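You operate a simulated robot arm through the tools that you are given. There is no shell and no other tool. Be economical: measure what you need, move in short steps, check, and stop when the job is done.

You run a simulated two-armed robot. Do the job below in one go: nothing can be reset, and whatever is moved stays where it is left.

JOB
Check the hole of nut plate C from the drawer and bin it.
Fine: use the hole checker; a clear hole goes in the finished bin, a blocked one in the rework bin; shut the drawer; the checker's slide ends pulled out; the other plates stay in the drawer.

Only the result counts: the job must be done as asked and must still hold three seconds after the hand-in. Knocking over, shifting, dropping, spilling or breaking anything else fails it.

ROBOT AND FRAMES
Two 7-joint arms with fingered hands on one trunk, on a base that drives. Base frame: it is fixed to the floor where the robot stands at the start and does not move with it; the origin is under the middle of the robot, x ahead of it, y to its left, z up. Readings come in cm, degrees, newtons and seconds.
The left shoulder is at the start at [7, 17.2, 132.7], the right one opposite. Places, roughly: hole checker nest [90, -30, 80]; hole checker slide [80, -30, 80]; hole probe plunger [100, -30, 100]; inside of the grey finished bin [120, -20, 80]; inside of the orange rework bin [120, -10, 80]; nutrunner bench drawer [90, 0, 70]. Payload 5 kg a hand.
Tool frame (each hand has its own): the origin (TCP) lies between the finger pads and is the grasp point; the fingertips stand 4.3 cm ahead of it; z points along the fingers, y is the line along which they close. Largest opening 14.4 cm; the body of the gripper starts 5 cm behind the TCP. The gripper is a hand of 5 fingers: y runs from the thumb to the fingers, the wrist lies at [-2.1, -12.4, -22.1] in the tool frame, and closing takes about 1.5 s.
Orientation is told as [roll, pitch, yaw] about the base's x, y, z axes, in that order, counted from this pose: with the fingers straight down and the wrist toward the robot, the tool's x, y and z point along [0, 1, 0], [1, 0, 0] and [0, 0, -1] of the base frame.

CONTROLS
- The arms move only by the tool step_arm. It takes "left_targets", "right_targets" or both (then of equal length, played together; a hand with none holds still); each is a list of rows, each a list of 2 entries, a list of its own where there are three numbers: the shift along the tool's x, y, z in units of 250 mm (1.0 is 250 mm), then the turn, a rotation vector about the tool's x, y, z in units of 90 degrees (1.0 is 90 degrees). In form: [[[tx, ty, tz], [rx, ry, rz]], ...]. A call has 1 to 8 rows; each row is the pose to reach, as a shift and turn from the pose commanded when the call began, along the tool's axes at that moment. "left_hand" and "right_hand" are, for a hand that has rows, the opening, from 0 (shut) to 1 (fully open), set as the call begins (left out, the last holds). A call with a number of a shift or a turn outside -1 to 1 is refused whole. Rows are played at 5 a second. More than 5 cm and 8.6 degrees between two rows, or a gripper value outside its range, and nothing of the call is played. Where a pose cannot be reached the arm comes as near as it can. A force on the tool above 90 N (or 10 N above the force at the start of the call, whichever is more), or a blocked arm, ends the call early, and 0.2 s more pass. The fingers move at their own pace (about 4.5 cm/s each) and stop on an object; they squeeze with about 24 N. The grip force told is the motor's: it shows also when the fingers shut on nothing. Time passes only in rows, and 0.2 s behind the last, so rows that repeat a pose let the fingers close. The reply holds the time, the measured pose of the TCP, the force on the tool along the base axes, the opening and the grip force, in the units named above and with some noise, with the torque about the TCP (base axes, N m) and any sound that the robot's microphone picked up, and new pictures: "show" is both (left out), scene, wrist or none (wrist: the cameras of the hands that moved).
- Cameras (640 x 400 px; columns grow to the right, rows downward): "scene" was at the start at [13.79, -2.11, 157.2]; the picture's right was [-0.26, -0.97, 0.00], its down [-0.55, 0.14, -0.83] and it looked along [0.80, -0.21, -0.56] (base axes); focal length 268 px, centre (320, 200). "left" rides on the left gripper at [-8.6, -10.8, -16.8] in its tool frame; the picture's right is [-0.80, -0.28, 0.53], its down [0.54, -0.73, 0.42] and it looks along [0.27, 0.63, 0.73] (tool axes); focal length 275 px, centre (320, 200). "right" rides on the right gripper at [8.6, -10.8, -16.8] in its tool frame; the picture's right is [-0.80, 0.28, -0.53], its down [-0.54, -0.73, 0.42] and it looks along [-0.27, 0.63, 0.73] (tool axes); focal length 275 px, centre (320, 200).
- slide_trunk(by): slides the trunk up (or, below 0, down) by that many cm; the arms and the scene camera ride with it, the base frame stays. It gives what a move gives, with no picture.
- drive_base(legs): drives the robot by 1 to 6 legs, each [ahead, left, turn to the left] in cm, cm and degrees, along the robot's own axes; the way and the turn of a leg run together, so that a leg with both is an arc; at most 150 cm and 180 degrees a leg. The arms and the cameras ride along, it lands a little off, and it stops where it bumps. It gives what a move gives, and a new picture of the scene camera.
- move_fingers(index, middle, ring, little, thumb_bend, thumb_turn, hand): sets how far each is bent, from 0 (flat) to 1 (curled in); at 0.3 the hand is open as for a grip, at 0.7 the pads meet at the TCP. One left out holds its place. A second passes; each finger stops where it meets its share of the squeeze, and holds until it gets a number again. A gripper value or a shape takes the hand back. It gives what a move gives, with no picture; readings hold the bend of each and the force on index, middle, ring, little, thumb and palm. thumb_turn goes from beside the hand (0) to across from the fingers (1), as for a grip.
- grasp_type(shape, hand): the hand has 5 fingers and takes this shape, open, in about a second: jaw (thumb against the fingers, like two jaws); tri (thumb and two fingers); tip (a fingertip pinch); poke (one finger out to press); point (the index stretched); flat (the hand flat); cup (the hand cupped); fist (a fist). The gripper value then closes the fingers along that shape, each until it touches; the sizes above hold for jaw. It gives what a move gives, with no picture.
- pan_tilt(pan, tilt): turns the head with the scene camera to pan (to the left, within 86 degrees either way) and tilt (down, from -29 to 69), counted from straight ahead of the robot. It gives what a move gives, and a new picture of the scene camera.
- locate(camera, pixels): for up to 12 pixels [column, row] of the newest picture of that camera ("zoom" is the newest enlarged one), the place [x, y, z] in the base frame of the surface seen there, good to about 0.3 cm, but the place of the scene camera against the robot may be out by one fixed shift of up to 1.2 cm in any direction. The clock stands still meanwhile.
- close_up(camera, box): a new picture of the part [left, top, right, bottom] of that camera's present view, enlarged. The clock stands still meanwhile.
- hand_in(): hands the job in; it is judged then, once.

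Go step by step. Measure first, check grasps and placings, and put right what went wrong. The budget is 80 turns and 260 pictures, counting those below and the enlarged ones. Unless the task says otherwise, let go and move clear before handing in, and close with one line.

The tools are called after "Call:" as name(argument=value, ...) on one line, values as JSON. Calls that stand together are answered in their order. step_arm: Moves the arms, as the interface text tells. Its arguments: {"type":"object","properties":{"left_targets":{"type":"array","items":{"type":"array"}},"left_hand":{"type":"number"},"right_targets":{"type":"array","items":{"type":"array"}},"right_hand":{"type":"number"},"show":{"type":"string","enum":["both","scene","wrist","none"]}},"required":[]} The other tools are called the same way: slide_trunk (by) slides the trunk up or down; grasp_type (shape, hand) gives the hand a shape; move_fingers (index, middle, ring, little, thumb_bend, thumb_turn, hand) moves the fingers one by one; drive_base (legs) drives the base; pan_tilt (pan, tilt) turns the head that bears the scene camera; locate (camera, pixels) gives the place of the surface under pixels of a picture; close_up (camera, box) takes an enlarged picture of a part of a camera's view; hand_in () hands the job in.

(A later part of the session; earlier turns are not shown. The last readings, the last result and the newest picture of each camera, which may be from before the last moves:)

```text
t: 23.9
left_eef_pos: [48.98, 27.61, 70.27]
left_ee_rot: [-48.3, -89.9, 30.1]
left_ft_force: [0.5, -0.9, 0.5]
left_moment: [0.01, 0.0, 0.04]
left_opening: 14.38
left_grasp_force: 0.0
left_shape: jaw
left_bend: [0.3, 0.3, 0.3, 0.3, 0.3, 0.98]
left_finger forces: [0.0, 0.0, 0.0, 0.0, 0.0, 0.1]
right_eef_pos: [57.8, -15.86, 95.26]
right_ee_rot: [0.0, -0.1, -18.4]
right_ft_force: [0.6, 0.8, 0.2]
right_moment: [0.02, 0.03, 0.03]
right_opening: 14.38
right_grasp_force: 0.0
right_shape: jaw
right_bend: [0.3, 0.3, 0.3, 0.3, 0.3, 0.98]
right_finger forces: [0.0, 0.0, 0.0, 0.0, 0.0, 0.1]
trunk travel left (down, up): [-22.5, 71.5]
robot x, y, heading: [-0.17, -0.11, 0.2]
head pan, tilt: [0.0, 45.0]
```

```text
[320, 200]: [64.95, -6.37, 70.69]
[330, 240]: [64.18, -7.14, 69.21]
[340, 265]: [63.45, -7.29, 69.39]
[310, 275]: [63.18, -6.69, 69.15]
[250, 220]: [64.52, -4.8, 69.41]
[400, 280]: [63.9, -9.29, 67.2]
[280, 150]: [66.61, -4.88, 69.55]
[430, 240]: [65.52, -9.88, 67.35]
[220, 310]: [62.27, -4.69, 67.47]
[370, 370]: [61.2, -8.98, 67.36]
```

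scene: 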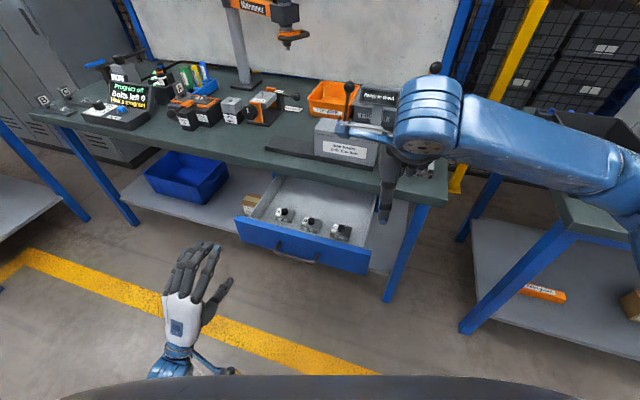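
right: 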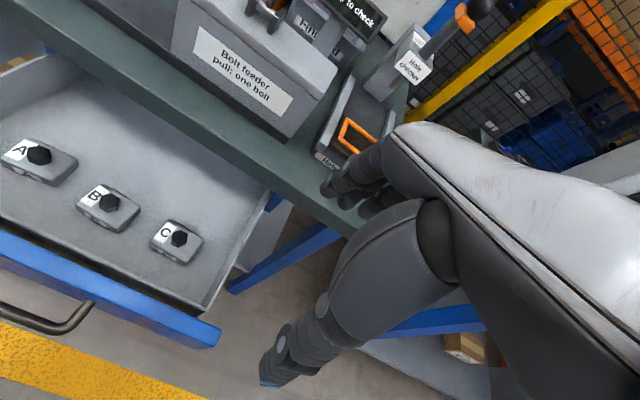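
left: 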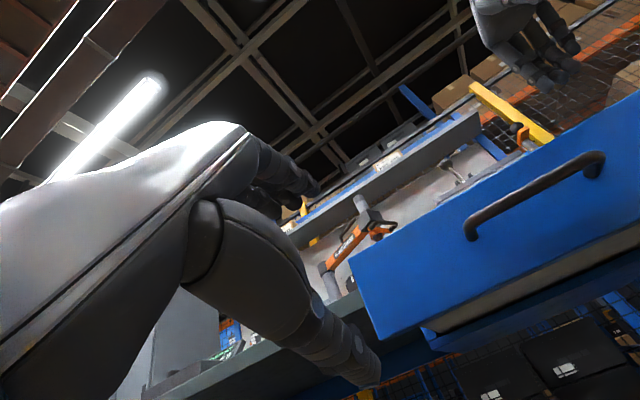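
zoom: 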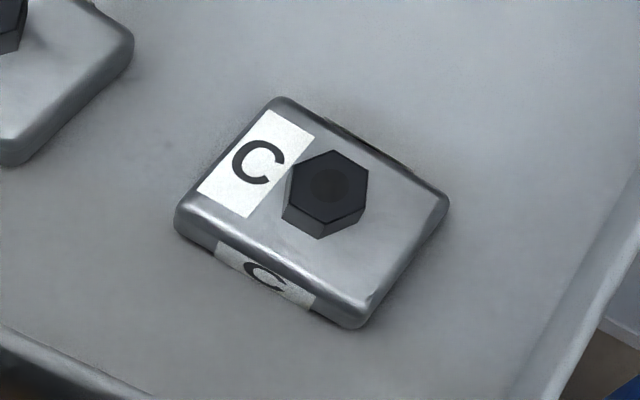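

Plate C: top z≈69.4, hex top z≈70.8, centre about (64.9,-6.6). I'll try the tip pinch shape in the air to learn where the tips meet.

Call:
grasp_type(hand="right", shape="tip")

Call:
step_arm(right_targets=[[[0, 0, 0], [0, 0, 0]]], show="wrist")

Call:
step_arm(right_targets=[[[0, 0, 0], [0, 0, 0]], [[0, 0, 0], [0, 0, 0]], [[0, 0, 0], [0, 0, 0]], [[0, 0, 0], [0, 0, 0]], [[0, 0, 0], [0, 0, 0]], [[0, 0, 0], [0, 0, 0]], [[0, 0, 0], [0, 0, 0]], [[0, 0, 0], [0, 0, 0]]], right_hand=0, show="both")

```text
t: 24.8
left_eef_pos: [48.93, 27.59, 70.39]
left_ee_rot: [-40.4, -90.0, 22.0]
left_ft_force: [0.7, 0.7, 0.0]
left_moment: [-0.01, 0.02, 0.03]
left_opening: 14.35
left_grasp_force: 0.0
left_shape: jaw
left_bend: [0.3, 0.3, 0.3, 0.3, 0.3, 0.98]
left_finger forces: [0.0, 0.0, 0.0, 0.0, 0.0, 0.0]
right_eef_pos: [57.78, -15.69, 95.38]
right_ee_rot: [0.0, 0.0, -18.2]
right_ft_force: [0.2, 1.0, -0.3]
right_moment: [0.0, -0.04, 0.01]
right_opening: 14.37
right_grasp_force: 0.1
right_shape: tip
right_bend: [0.3, 0.98, 0.99, 0.99, 0.3, 0.98]
right_finger forces: [0.1, 0.0, 0.0, 0.0, 0.0, 0.0]
trunk travel left (down, up): [-22.5, 71.5]
robot x, y, heading: [-0.13, -0.16, -0.1]
head pan, tilt: [0.0, 45.0]
```

```text
t: 25.2
left_eef_pos: [48.88, 27.63, 70.34]
left_ee_rot: [-42.6, -89.9, 24.3]
left_ft_force: [0.3, -0.8, 0.0]
left_moment: [-0.01, 0.01, -0.01]
left_opening: 14.39
left_grasp_force: 0.1
left_shape: jaw
left_bend: [0.3, 0.3, 0.3, 0.3, 0.3, 0.98]
left_finger forces: [0.0, 0.0, 0.0, 0.0, 0.0, 0.1]
right_eef_pos: [57.9, -15.65, 95.4]
right_ee_rot: [0.0, 0.0, -18.3]
right_ft_force: [0.3, -0.9, 0.1]
right_moment: [-0.02, 0.02, -0.02]
right_opening: 14.39
right_grasp_force: 0.1
right_shape: tip
right_bend: [0.3, 0.98, 0.99, 0.99, 0.3, 0.98]
right_finger forces: [0.0, 0.0, 0.0, 0.0, 0.0, 0.0]
trunk travel left (down, up): [-22.5, 71.5]
robot x, y, heading: [0.2, -0.09, 0.2]
head pan, tilt: [0.0, 45.0]
```

right: 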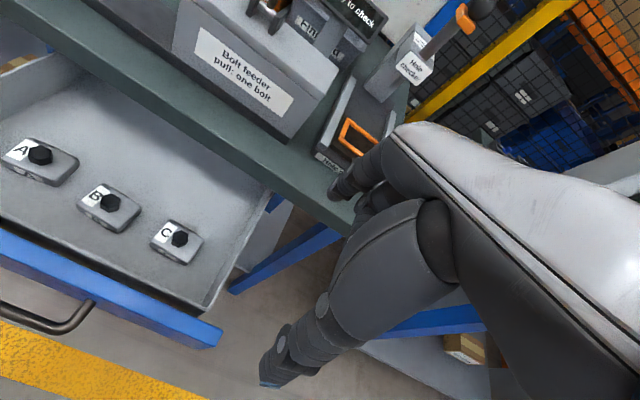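

```text
t: 27.0
left_eef_pos: [48.86, 27.69, 70.34]
left_ee_rot: [-42.1, -89.8, 23.6]
left_ft_force: [-0.2, 0.2, -0.3]
left_moment: [0.01, -0.04, -0.05]
left_opening: 14.37
left_grasp_force: 0.1
left_shape: jaw
left_bend: [0.3, 0.3, 0.3, 0.3, 0.3, 0.98]
left_finger forces: [0.0, 0.0, 0.1, 0.1, 0.0, 0.1]
right_eef_pos: [57.9, -15.75, 95.32]
right_ee_rot: [0.0, -0.1, -18.3]
right_ft_force: [-0.1, 0.6, -0.1]
right_moment: [0.0, -0.04, 0.0]
right_opening: 0.0
right_grasp_force: 1.0
right_shape: tip
right_bend: [0.7, 0.98, 0.99, 0.99, 0.58, 1.0]
right_finger forces: [0.0, 0.0, 0.0, 0.1, 0.2, 0.0]
trunk travel left (down, up): [-22.5, 71.5]
robot x, y, heading: [0.14, 0.14, -0.4]
head pan, tilt: [0.0, 45.0]
```

scene: 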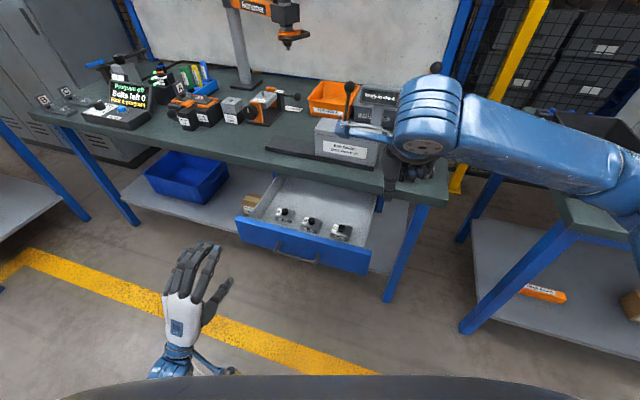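
right: 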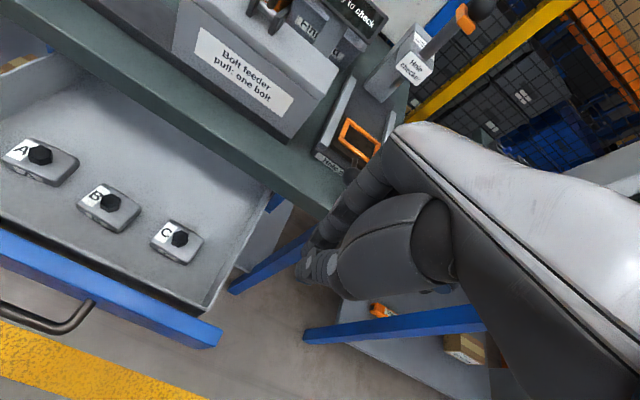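

Now the thumb and index meet near (310,245). Locate the tips.

Call:
close_up(camera="right", box=[270, 160, 430, 310])

Call:
locate(camera="right", pixels=[[303, 270], [325, 270], [312, 240], [320, 232], [315, 250], [335, 225], [300, 262], [330, 255], [312, 230], [307, 278], [318, 280], [305, 250]])

```text
2.67 times, centred on (350, 235) of right
```

zoom: 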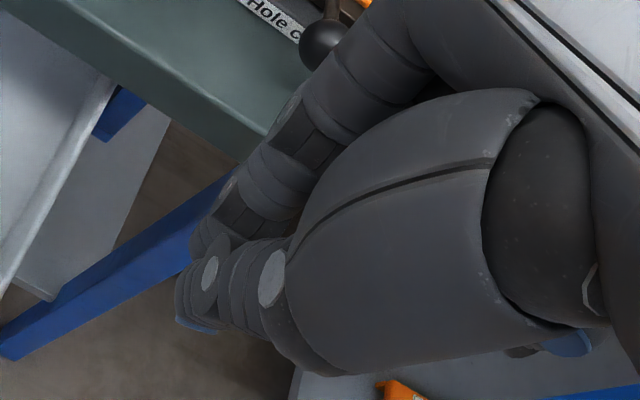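

```text
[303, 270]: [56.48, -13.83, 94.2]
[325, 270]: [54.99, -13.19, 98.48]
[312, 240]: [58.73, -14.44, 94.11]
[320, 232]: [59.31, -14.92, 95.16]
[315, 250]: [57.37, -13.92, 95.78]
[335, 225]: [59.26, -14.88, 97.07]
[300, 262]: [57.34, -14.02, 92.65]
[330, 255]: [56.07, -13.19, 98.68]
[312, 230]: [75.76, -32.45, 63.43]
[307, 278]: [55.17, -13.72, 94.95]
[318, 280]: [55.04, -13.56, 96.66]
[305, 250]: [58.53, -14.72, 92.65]
```

Closed tips sit about 3 cm below the TCP. I'll open to about 4.5 cm (to clear the drawer front) and hover over the hex of C.

Call:
step_arm(right_targets=[[[0.08, 0.03, 0.1], [0, 0, 0]], [[0.17, 0.06, 0.2], [0, 0, 0]], [[0.26, 0.09, 0.3], [0, 0, 0]], [[0.35, 0.13, 0.42], [0, 0, 0]], [[0.444, 0.163, 0.54], [0, 0, 0]], [[0.444, 0.163, 0.672], [0, 0, 0]], [[0.444, 0.163, 0.672], [0, 0, 0]]], right_hand=0.32)

Call:
close_up(camera="right", box=[220, 140, 420, 390])

Call:
close_up(camera="scene", box=[270, 170, 400, 260])

```text
t: 28.6
left_eef_pos: [49.0, 27.48, 70.25]
left_ee_rot: [-54.1, -89.9, 35.9]
left_ft_force: [-0.1, -0.4, -0.2]
left_moment: [0.01, 0.02, 0.0]
left_opening: 14.4
left_grasp_force: 0.1
left_shape: jaw
left_bend: [0.3, 0.3, 0.3, 0.3, 0.3, 0.98]
left_finger forces: [0.0, 0.1, 0.0, 0.1, 0.0, 0.1]
right_eef_pos: [65.16, -6.7, 78.5]
right_ee_rot: [0.0, 0.0, -18.3]
right_ft_force: [-0.2, -0.5, -0.1]
right_moment: [0.01, 0.05, -0.03]
right_opening: 4.58
right_grasp_force: 0.0
right_shape: tip
right_bend: [0.73, 0.98, 0.99, 0.99, 0.74, 1.0]
right_finger forces: [0.0, 0.1, 0.0, 0.0, 0.0, 0.1]
trunk travel left (down, up): [-22.5, 71.5]
robot x, y, heading: [0.27, 0.46, -0.1]
head pan, tilt: [0.0, 45.0]
```

scene: 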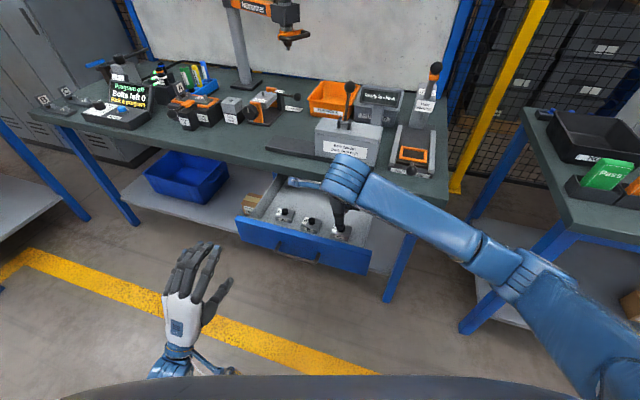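
right: 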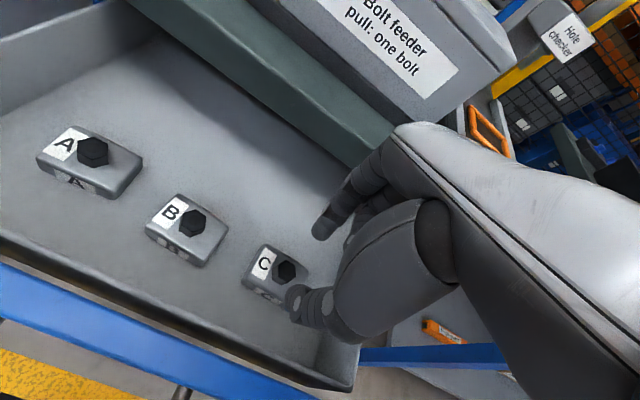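

```text
1.60 times, centred on (320, 265) of right
```

zoom: 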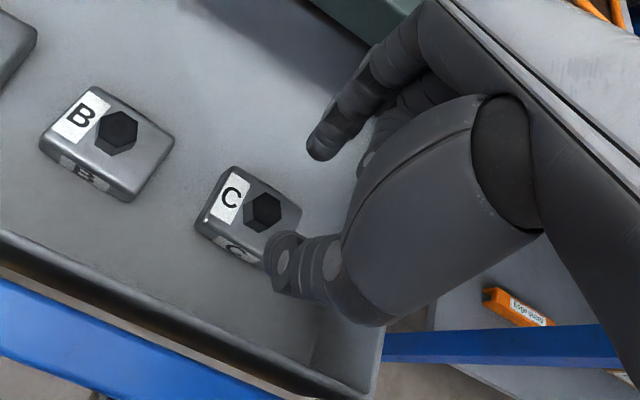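

```text
4.44 times, centred on (335, 215) of scene
```

zoom: 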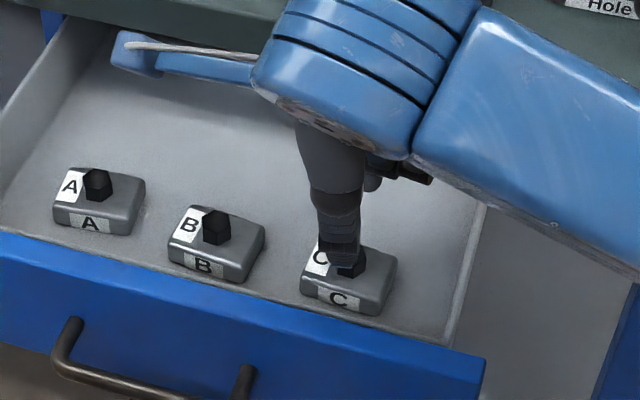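

Thumb tip at about (293,296), index tip at (318,238). Locate them against hex (287,271).

Call:
locate(camera="right", pixels=[[320, 236], [314, 232], [326, 215], [292, 290], [300, 288], [295, 312], [303, 318], [287, 268], [285, 274], [290, 300], [316, 225], [335, 210]])

```text
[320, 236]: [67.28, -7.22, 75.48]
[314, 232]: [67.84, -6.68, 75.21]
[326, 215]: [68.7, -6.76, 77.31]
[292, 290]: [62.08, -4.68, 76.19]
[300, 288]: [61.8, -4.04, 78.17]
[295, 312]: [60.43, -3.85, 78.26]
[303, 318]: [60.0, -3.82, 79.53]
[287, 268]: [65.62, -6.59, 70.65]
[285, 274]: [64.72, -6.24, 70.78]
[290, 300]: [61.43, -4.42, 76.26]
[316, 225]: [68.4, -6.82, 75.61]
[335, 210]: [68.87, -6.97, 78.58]
```

The tips straddle the hex, bottoms 3.4 cm below the TCP. Descend 5.4 cm and pinch.

Call:
step_arm(right_targets=[[[0.009, 0.003, 0.08], [0, 0, 0]], [[0.009, 0.003, 0.16], [0, 0, 0]], [[0.009, 0.003, 0.216], [0, 0, 0]], [[0.009, 0.003, 0.216], [0, 0, 0]]])

Call:
close_up(camera="right", box=[220, 140, 420, 390])

Call:
close_up(camera="scene", box=[270, 170, 400, 260])

```text
t: 29.6
left_eef_pos: [48.89, 27.64, 70.28]
left_ee_rot: [-43.7, -89.9, 25.4]
left_ft_force: [0.2, 0.1, 0.8]
left_moment: [-0.05, 0.0, 0.0]
left_opening: 14.36
left_grasp_force: 0.1
left_shape: jaw
left_bend: [0.3, 0.3, 0.3, 0.3, 0.3, 0.98]
left_finger forces: [0.0, 0.1, 0.0, 0.1, 0.0, 0.1]
right_eef_pos: [65.24, -6.49, 73.04]
right_ee_rot: [0.1, 0.0, -18.4]
right_ft_force: [0.3, 0.1, 0.7]
right_moment: [-0.01, -0.02, 0.0]
right_opening: 4.57
right_grasp_force: 0.1
right_shape: tip
right_bend: [0.73, 0.98, 0.99, 0.99, 0.74, 1.0]
right_finger forces: [0.0, 0.0, 0.0, 0.0, 0.0, 0.0]
trunk travel left (down, up): [-22.5, 71.5]
robot x, y, heading: [-0.1, -0.14, 0.2]
head pan, tilt: [0.0, 45.0]
```

scene: 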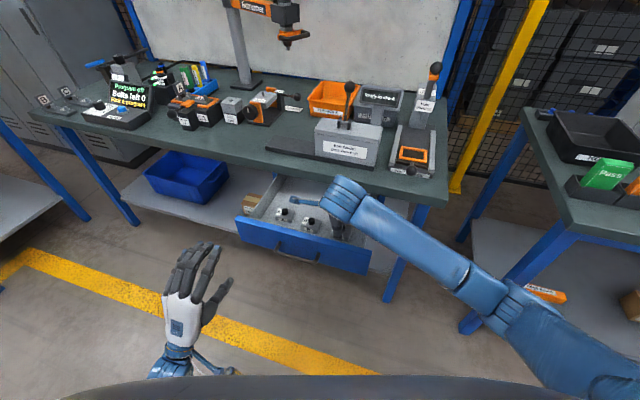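
right: 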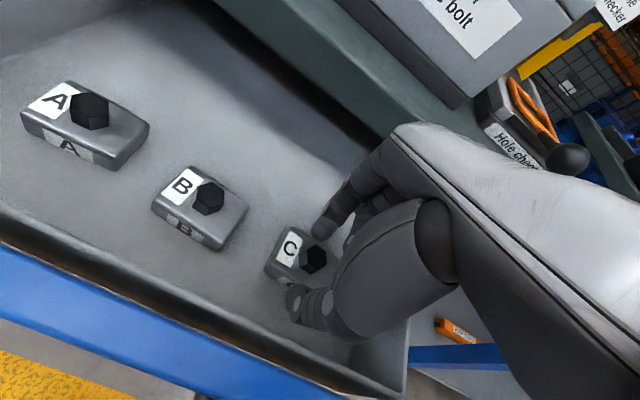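

```text
1.60 times, centred on (320, 265) of right
```

zoom: 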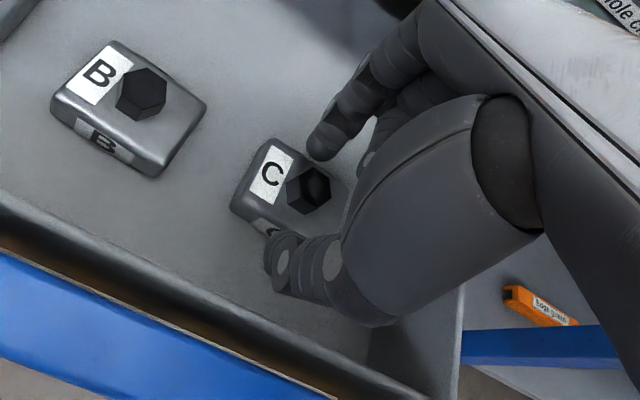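

```text
4.44 times, centred on (335, 215) of scene
```

zoom: 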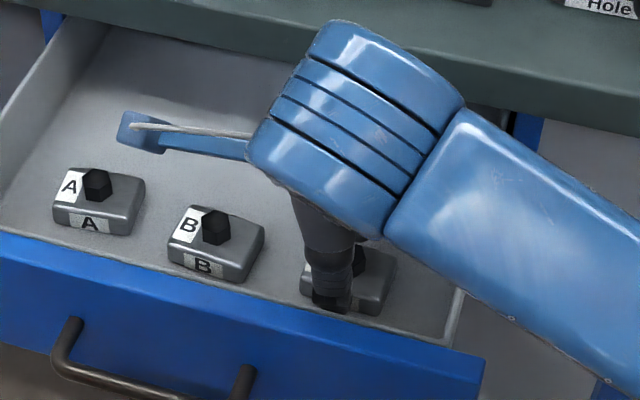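

The thumb–index line passes through the hex at zoom (308,190). Close.

Call:
step_arm(right_targets=[[[0, 0, 0], [0, 0, 0]], [[0, 0, 0], [0, 0, 0]], [[0, 0, 0], [0, 0, 0]], [[0, 0, 0], [0, 0, 0]], [[0, 0, 0], [0, 0, 0]], [[0, 0, 0], [0, 0, 0]]], right_hand=0, show="none")

Call:
close_up(camera="right", box=[220, 140, 420, 390])

```text
t: 31.0
left_eef_pos: [48.8, 27.71, 70.48]
left_ee_rot: [-122.0, -89.8, 103.5]
left_ft_force: [0.5, 0.6, 0.2]
left_moment: [0.0, 0.01, -0.01]
left_opening: 14.36
left_grasp_force: 0.0
left_shape: jaw
left_bend: [0.3, 0.3, 0.3, 0.3, 0.3, 0.98]
left_finger forces: [0.0, 0.0, 0.0, 0.0, 0.1, 0.1]
right_eef_pos: [65.09, -6.35, 73.25]
right_ee_rot: [0.1, -0.2, -18.3]
right_ft_force: [0.9, 0.6, 26.0]
right_moment: [0.0, -0.16, 0.02]
right_opening: 2.87
right_grasp_force: 24.2
right_shape: tip
right_bend: [0.73, 1.0, 1.0, 1.0, 0.76, 1.0]
right_finger forces: [38.8, 0.0, 0.0, 0.0, 30.3, 0.1]
trunk travel left (down, up): [-22.5, 71.5]
robot x, y, heading: [0.15, -0.02, 0.3]
head pan, tilt: [0.0, 45.0]
```

```text
1.60 times, centred on (320, 265) of right
```

zoom: 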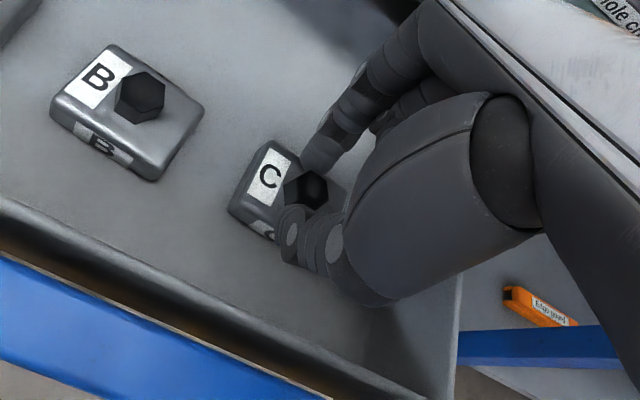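

Gripping something 2.9 cm wide with 24 N, and tips press on the plate with 26 N. Lift slowly and check.

Call:
step_arm(right_targets=[[[0, 0, -0.012], [0, 0, 0]], [[0, 0, -0.024], [0, 0, 0]], [[0, 0, -0.06], [0, 0, 0]], [[0, 0, -0.12], [0, 0, 0]], [[0, 0, -0.12], [0, 0, 0]]], show="wrist")

Call:
close_up(camera="right", box=[220, 140, 420, 390])

```text
t: 32.2
left_eef_pos: [48.93, 27.55, 70.32]
left_ee_rot: [-35.4, -89.9, 17.1]
left_ft_force: [-0.1, -0.3, -0.3]
left_moment: [0.01, 0.03, 0.0]
left_opening: 14.35
left_grasp_force: 0.0
left_shape: jaw
left_bend: [0.3, 0.3, 0.3, 0.3, 0.3, 0.98]
left_finger forces: [0.0, 0.0, 0.0, 0.0, 0.0, 0.0]
right_eef_pos: [65.11, -6.58, 76.01]
right_ee_rot: [0.0, 0.1, -18.2]
right_ft_force: [-0.3, -0.2, -3.8]
right_moment: [0.03, -0.02, -0.01]
right_opening: 2.74
right_grasp_force: 23.9
right_shape: tip
right_bend: [0.73, 1.0, 1.0, 1.0, 0.76, 1.0]
right_finger forces: [17.0, 0.0, 0.1, 0.0, 17.0, 0.0]
trunk travel left (down, up): [-22.5, 71.5]
robot x, y, heading: [-0.15, -0.04, -0.0]
head pan, tilt: [0.0, 45.0]
```

right: 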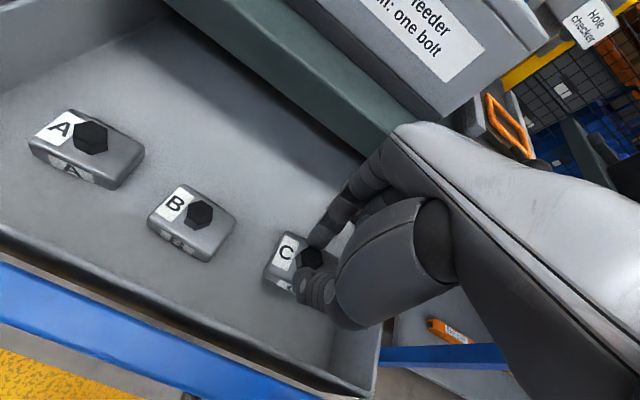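

```text
1.60 times, centred on (320, 265) of right
```

zoom: 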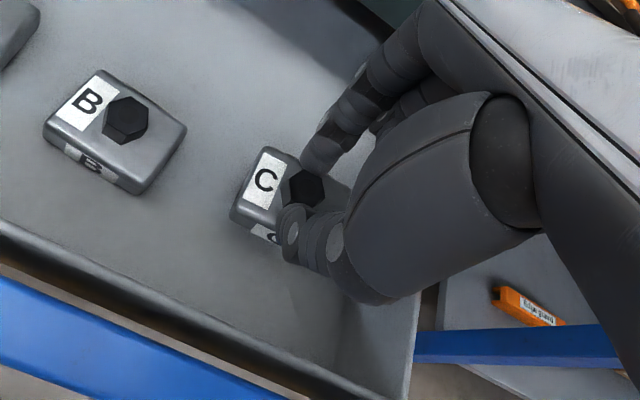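

Plate C is lifted (−3.8 N weight, still in grip). Raise it clear and move toward the checker, stopping short to view the nest.

Call:
step_arm(right_targets=[[[0, 0, -0.12], [0, 0, 0]], [[0, 0, -0.26], [0, 0, 0]], [[0, 0, -0.42], [0, 0, 0]], [[0, 0, -0.58], [0, 0, 0]], [[-0.12, 0, -0.7], [0, 0, 0]], [[-0.28, 0, -0.76], [0, 0, 0]], [[-0.44, 0, -0.76], [0, 0, 0]], [[-0.6, 0, -0.76], [0, 0, 0]]], show="both")

Call:
close_up(camera="right", box=[220, 0, 420, 200])

```text
t: 34.0
left_eef_pos: [48.84, 27.53, 70.33]
left_ee_rot: [10.5, -89.8, -28.7]
left_ft_force: [-0.2, 0.2, 0.6]
left_moment: [0.0, 0.02, 0.03]
left_opening: 14.36
left_grasp_force: 0.0
left_shape: jaw
left_bend: [0.3, 0.3, 0.3, 0.3, 0.3, 0.98]
left_finger forces: [0.0, 0.0, 0.0, 0.0, 0.1, 0.0]
right_eef_pos: [60.13, -20.8, 95.04]
right_ee_rot: [0.1, 0.0, -18.3]
right_ft_force: [-0.5, 0.0, -2.5]
right_moment: [0.05, -0.01, 0.03]
right_opening: 2.69
right_grasp_force: 23.7
right_shape: tip
right_bend: [0.73, 1.0, 1.0, 1.0, 0.76, 1.0]
right_finger forces: [17.2, 0.0, 0.1, 0.1, 17.1, 0.1]
trunk travel left (down, up): [-22.5, 71.5]
robot x, y, heading: [0.1, 0.11, 0.4]
head pan, tilt: [0.0, 45.0]
```

scene: 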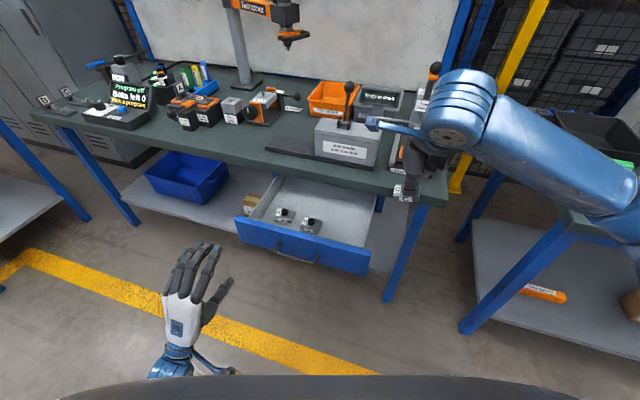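
right: 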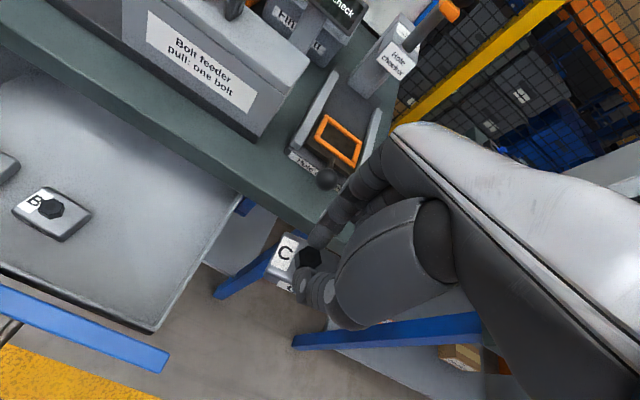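

```text
2.00 times, centred on (320, 100) of right
```

zoom: 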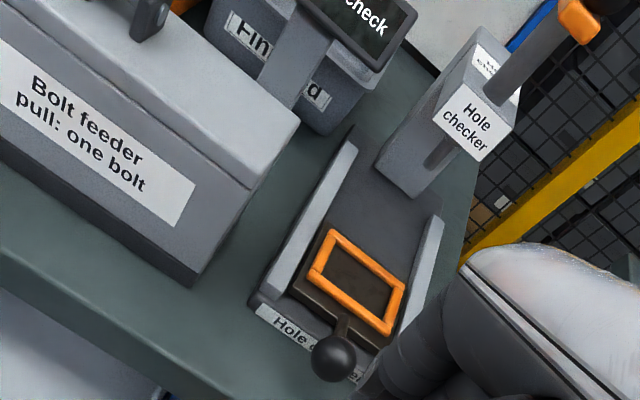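

Frame corners at zoom (330,230),(405,287),(390,333),(310,272). Locate these, the knob and plunger, plus plate C relative to the hand.

Call:
locate(camera="zoom", pixels=[[331, 233], [402, 288], [387, 330], [312, 271], [358, 280], [333, 355], [436, 155], [355, 150], [435, 225], [350, 268], [366, 292], [530, 50]])

Call:
locate(camera="right", pixels=[[285, 233], [305, 240], [268, 272], [310, 255], [283, 253], [270, 278], [300, 288], [290, 288]])

Call:
close_up(camera="right", box=[240, 210, 360, 340])

```text
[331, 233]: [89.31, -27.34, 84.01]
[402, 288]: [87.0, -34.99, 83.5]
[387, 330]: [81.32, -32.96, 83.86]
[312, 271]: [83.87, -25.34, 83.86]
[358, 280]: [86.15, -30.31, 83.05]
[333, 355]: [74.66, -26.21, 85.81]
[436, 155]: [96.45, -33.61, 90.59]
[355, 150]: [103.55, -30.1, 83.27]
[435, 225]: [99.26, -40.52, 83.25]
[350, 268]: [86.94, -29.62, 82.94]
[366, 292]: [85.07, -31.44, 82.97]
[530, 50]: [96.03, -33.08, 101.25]
```

```text
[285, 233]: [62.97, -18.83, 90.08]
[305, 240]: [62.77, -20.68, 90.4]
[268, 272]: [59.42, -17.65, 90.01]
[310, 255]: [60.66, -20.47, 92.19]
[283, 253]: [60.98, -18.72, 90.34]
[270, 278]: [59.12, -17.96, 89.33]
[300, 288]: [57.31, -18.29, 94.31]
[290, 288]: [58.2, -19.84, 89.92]
```

```text
3.08 times, centred on (300, 275) of right
```

zoom: 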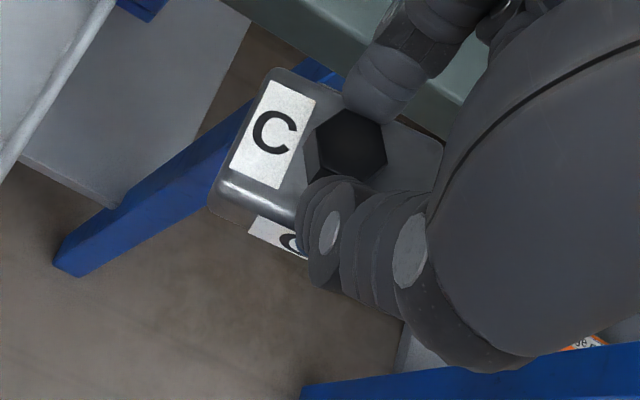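

Frame centre is about (85.4,-30.15), floor z 83; the plunger knob at (93,-33.5,108) may be close to my hand when above the nest. I'll measure how far my hand reaches forward, and the knob.

Call:
locate(camera="right", pixels=[[400, 132], [395, 150], [380, 165], [360, 185], [345, 200], [430, 128], [480, 150], [447, 10], [440, 22], [425, 35]])

Call:
pan_tilt(pan=-20, tilt=35)

Call:
close_up(camera="scene", box=[260, 120, 420, 280])

```text
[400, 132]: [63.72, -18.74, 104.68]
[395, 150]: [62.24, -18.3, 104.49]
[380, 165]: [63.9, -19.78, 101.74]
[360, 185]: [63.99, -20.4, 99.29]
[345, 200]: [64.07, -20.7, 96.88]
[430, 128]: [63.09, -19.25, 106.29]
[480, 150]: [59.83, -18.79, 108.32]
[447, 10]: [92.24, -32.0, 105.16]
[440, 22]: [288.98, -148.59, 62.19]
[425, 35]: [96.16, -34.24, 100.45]
```

```text
t: 34.9
left_eef_pos: [48.88, 27.65, 70.32]
left_ee_rot: [-32.7, -90.0, 14.2]
left_ft_force: [-0.7, 0.2, 0.3]
left_moment: [0.03, 0.02, 0.01]
left_opening: 14.38
left_grasp_force: 0.1
left_shape: jaw
left_bend: [0.3, 0.3, 0.3, 0.3, 0.3, 0.98]
left_finger forces: [0.1, 0.0, 0.0, 0.1, 0.1, 0.0]
right_eef_pos: [60.31, -20.59, 95.03]
right_ee_rot: [0.0, 0.1, -18.3]
right_ft_force: [0.0, 0.5, -2.8]
right_moment: [0.0, 0.03, 0.01]
right_opening: 2.68
right_grasp_force: 24.4
right_shape: tip
right_bend: [0.73, 1.0, 1.0, 1.0, 0.76, 1.0]
right_finger forces: [17.2, 0.0, 0.0, 0.0, 17.2, 0.1]
trunk travel left (down, up): [-22.5, 71.5]
robot x, y, heading: [0.18, 0.04, 0.1]
head pan, tilt: [-20.0, 35.0]
```

scene: 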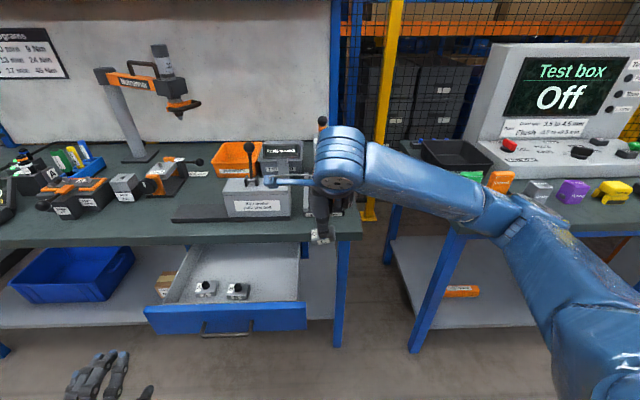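

```text
2.50 times, centred on (340, 200) of scene
```

zoom: 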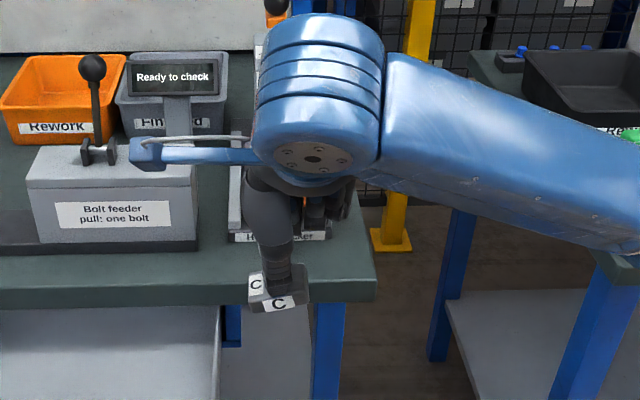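

My hand reaches only about 4 cm forward at its sides, so the plunger knob (about 7 cm ahead of the nest) clears. Move over the nest at z 98, stopping slightly short.

Call:
step_arm(right_targets=[[[0, 0, -0.06], [0, 0, 0]], [[0, 0.1, -0.12], [0, 0, 0]], [[-0.01, 0.24, -0.12], [0, 0, 0]], [[-0.02, 0.38, -0.12], [0, 0, 0]], [[-0.03, 0.52, -0.12], [0, 0, 0]], [[-0.04, 0.66, -0.12], [0, 0, 0]], [[-0.05, 0.8, -0.12], [0, 0, 0]], [[-0.058, 0.92, -0.12], [0, 0, 0]]], show="both")

Call:
close_up(camera="right", box=[220, 140, 420, 340])

```text
t: 36.7
left_eef_pos: [49.0, 27.59, 70.32]
left_ee_rot: [-33.6, -89.9, 15.1]
left_ft_force: [0.4, -0.6, -0.3]
left_moment: [-0.01, -0.02, -0.01]
left_opening: 14.39
left_grasp_force: 0.1
left_shape: jaw
left_bend: [0.3, 0.3, 0.3, 0.3, 0.3, 0.98]
left_finger forces: [0.0, 0.1, 0.0, 0.0, 0.0, 0.0]
right_eef_pos: [82.04, -29.19, 97.9]
right_ee_rot: [0.0, 0.1, -18.4]
right_ft_force: [0.6, 0.0, -3.7]
right_moment: [0.0, 0.01, 0.04]
right_opening: 2.67
right_grasp_force: 24.4
right_shape: tip
right_bend: [0.73, 1.0, 1.0, 1.0, 0.76, 1.0]
right_finger forces: [17.2, 0.1, 0.0, 0.0, 17.2, 0.1]
trunk travel left (down, up): [-22.5, 71.5]
robot x, y, heading: [-0.11, -0.09, 0.0]
head pan, tilt: [-20.0, 35.0]
```

scene: 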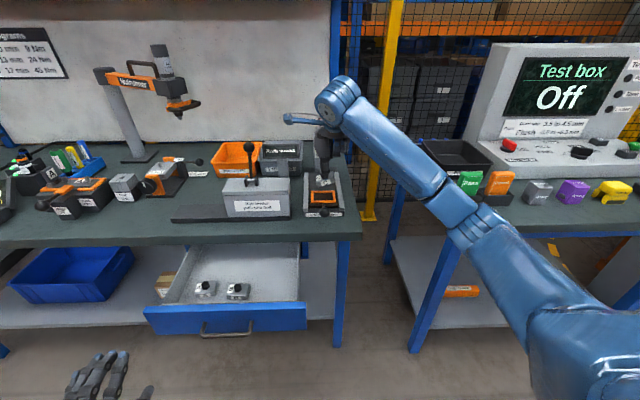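
right: 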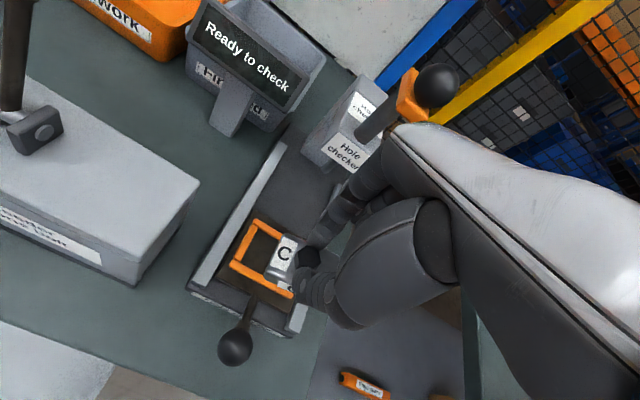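

```text
2.00 times, centred on (320, 240) of right
```

zoom: 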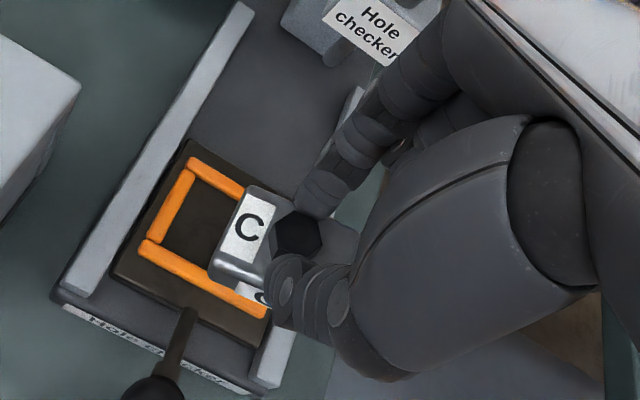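

The frame's left side and plate's left edge are both visible; measure their relation.

Call:
locate(camera="zoom", pixels=[[258, 192], [218, 265], [262, 272], [298, 235], [190, 162], [150, 250], [262, 308], [210, 205], [222, 225], [170, 205], [210, 282], [215, 180]])

Call:
close_up(camera="scene", box=[290, 140, 360, 220])

```text
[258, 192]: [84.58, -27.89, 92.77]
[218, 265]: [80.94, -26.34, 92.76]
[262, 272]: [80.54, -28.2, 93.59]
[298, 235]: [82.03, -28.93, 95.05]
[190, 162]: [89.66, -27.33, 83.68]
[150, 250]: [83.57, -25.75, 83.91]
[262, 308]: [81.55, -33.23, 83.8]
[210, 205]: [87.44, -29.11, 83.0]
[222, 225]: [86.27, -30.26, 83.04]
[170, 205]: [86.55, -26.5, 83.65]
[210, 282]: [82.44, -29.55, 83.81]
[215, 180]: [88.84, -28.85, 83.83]
```

```text
5.00 times, centred on (325, 180) of scene
```

zoom: 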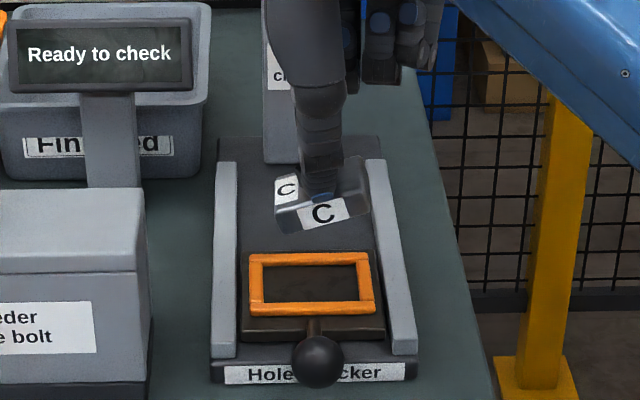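

In the scene close-up the plate hangs tilted about 14° (left side low). I'll counter-rotate the hand about the forward axis and move over the nest, TCP at z≈93.

Call:
step_arm(right_targets=[[[-0.01, 0.036, 0], [0, 0.04, 0]], [[-0.015, 0.072, 0], [0, 0.08, 0]], [[-0.023, 0.108, 0.05], [0, 0.12, 0]], [[-0.03, 0.144, 0.12], [0, 0.156, 0]], [[-0.03, 0.144, 0.196], [0, 0.156, 0]], [[-0.03, 0.144, 0.196], [0, 0.156, 0]]], show="both")

Call:
close_up(camera="right", box=[220, 140, 420, 340])

Call:
close_up(camera="scene", box=[290, 140, 360, 220])

```text
t: 38.1
left_eef_pos: [48.99, 27.65, 70.31]
left_ee_rot: [-39.6, -89.9, 21.2]
left_ft_force: [-0.1, 0.1, 0.0]
left_moment: [0.02, -0.02, 0.01]
left_opening: 14.37
left_grasp_force: 0.1
left_shape: jaw
left_bend: [0.3, 0.3, 0.3, 0.3, 0.3, 0.98]
left_finger forces: [0.1, 0.0, 0.0, 0.1, 0.0, 0.0]
right_eef_pos: [85.11, -31.08, 92.97]
right_ee_rot: [14.1, 0.0, -18.3]
right_ft_force: [-0.6, 0.2, -3.2]
right_moment: [-0.05, 0.01, -0.01]
right_opening: 2.69
right_grasp_force: 24.1
right_shape: tip
right_bend: [0.73, 1.0, 1.0, 1.0, 0.76, 1.0]
right_finger forces: [17.3, 0.0, 0.1, 0.0, 17.2, 0.0]
trunk travel left (down, up): [-22.5, 71.5]
robot x, y, heading: [-0.25, 0.12, 0.4]
head pan, tilt: [-20.0, 35.0]
```

scene: 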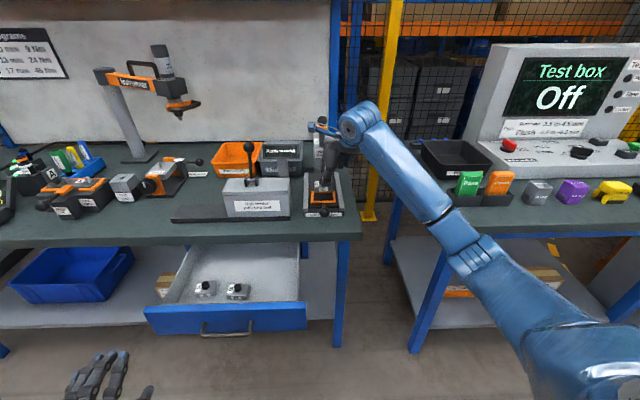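
right: 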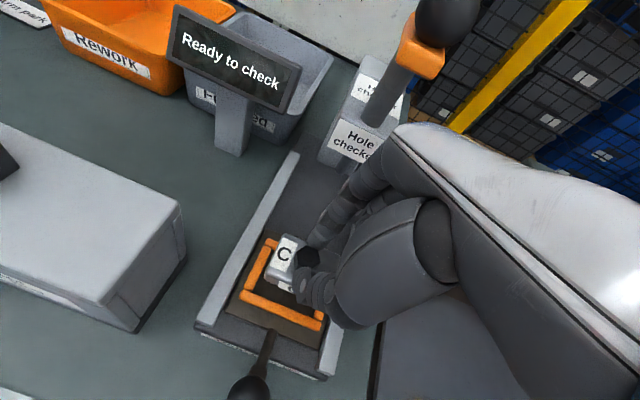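

```text
2.00 times, centred on (320, 240) of right
```

zoom: 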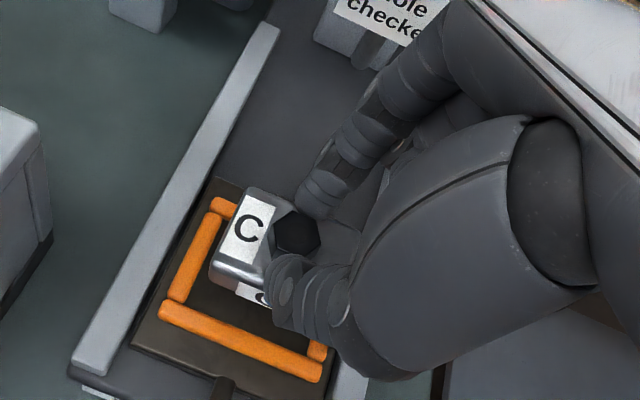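

```text
5.00 times, centred on (325, 180) of scene
```

zoom: 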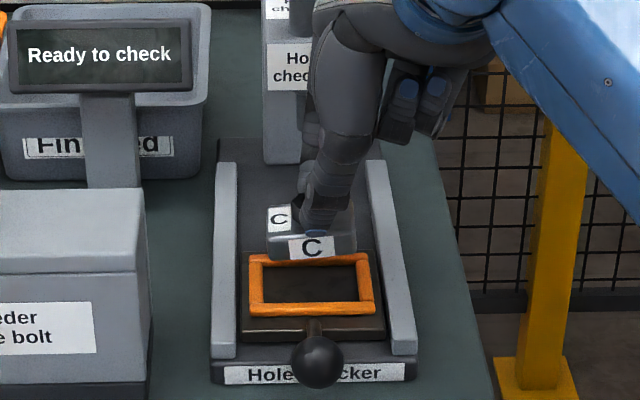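

The plate is level now and laterally centred in the scene. Verify with the wrist camera before lowering.

Call:
locate(camera="zoom", pixels=[[252, 195], [218, 265], [265, 215], [240, 262], [298, 235], [218, 207], [180, 290], [195, 255], [165, 312], [315, 372], [240, 340], [318, 350]])

```text
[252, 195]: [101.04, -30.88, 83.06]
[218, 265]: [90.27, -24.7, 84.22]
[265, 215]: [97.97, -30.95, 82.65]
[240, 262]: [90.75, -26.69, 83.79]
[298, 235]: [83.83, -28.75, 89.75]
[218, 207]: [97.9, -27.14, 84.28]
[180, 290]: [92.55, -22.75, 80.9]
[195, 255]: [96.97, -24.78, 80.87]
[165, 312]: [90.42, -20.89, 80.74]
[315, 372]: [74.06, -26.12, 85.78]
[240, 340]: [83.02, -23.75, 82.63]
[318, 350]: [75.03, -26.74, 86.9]
```

Call:
locate(camera="right", pixels=[[287, 238], [269, 272], [291, 247], [280, 271], [309, 257], [269, 243], [250, 285], [258, 268], [243, 296], [318, 326], [280, 311], [319, 315]])

```text
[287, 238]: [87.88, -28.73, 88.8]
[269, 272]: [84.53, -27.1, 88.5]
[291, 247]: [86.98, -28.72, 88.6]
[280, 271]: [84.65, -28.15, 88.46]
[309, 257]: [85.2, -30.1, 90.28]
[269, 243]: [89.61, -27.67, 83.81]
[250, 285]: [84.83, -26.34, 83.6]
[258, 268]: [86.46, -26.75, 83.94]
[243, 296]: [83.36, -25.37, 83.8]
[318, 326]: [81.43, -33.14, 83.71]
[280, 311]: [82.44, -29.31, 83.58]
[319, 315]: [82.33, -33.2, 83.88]
```

Hex at lateral −1.53 and forward 90.3 against frame centre −1.66 and 90.6: good. Lower straight down 3.3 cm.

Call:
step_arm(right_targets=[[[-0.01, 0.002, 0.039], [0, 0, 0]], [[-0.02, 0.006, 0.078], [0, 0, 0]], [[-0.026, 0.008, 0.105], [0, 0, 0]], [[-0.032, 0.008, 0.128], [0, 0, 0]], [[-0.032, 0.008, 0.128], [0, 0, 0]]], show="none")

Call:
close_up(camera="right", box=[220, 140, 420, 340])

Call:
close_up(camera="scene", box=[290, 140, 360, 220])

```text
t: 39.3
left_eef_pos: [48.88, 27.73, 70.35]
left_ee_rot: [-37.1, -89.9, 18.9]
left_ft_force: [-0.4, 0.7, 0.2]
left_moment: [-0.05, 0.03, -0.01]
left_opening: 14.36
left_grasp_force: 0.0
left_shape: jaw
left_bend: [0.3, 0.3, 0.3, 0.3, 0.3, 0.98]
left_finger forces: [0.0, 0.1, 0.0, 0.1, 0.0, 0.0]
right_eef_pos: [85.21, -31.11, 89.75]
right_ee_rot: [14.1, 0.2, -18.3]
right_ft_force: [0.5, 0.1, -3.5]
right_moment: [-0.03, 0.03, 0.01]
right_opening: 2.68
right_grasp_force: 24.2
right_shape: tip
right_bend: [0.73, 1.0, 1.0, 1.0, 0.76, 1.0]
right_finger forces: [17.3, 0.0, 0.0, 0.1, 17.2, 0.0]
trunk travel left (down, up): [-22.5, 71.5]
robot x, y, heading: [0.1, -0.24, 0.1]
head pan, tilt: [-20.0, 35.0]
```

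```text
2.00 times, centred on (320, 240) of right
```

zoom: 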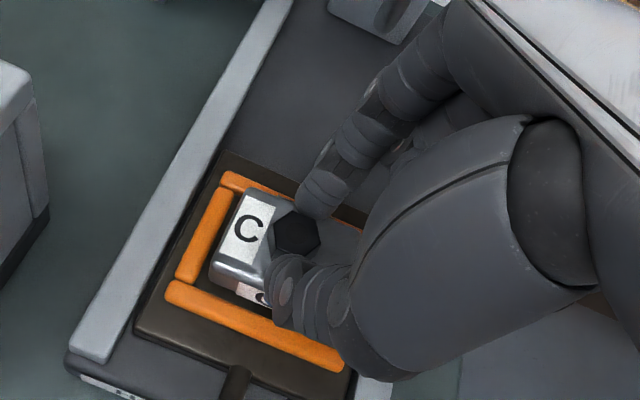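

```text
5.00 times, centred on (325, 180) of scene
```

zoom: 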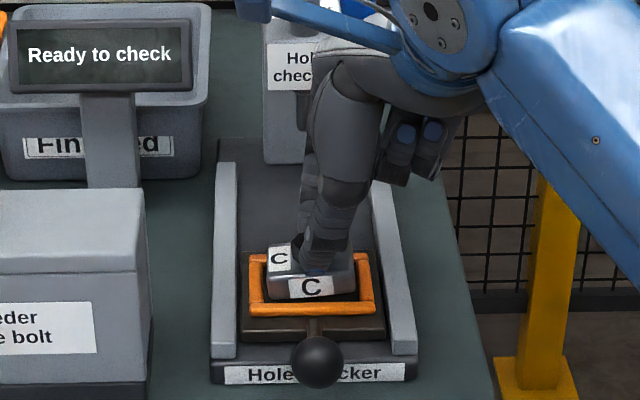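

The plate is inside the frame but still hanging. Lower in small steps until the weight comes off.

Call:
step_arm(right_targets=[[[-0.003, 0, 0.012], [0, 0, 0]], [[-0.005, 0, 0.02], [0, 0, 0]], [[-0.005, 0, 0.02], [0, 0, 0]]], show="none")

```text
t: 40.1
left_eef_pos: [48.97, 27.62, 70.41]
left_ee_rot: [-35.9, -89.9, 17.6]
left_ft_force: [0.3, 0.1, 0.1]
left_moment: [-0.02, -0.01, 0.0]
left_opening: 14.37
left_grasp_force: 0.0
left_shape: jaw
left_bend: [0.3, 0.3, 0.3, 0.3, 0.3, 0.98]
left_finger forces: [0.0, 0.0, 0.1, 0.1, 0.0, 0.0]
right_eef_pos: [85.2, -31.08, 89.32]
right_ee_rot: [14.1, -0.1, -18.3]
right_ft_force: [-0.2, -0.2, -1.0]
right_moment: [0.0, 0.0, 0.0]
right_opening: 2.68
right_grasp_force: 24.1
right_shape: tip
right_bend: [0.73, 1.0, 1.0, 1.0, 0.76, 1.0]
right_finger forces: [17.5, 0.0, 0.1, 0.1, 17.2, 0.0]
trunk travel left (down, up): [-22.5, 71.5]
robot x, y, heading: [-0.27, 0.34, 0.1]
head pan, tilt: [-20.0, 35.0]
```

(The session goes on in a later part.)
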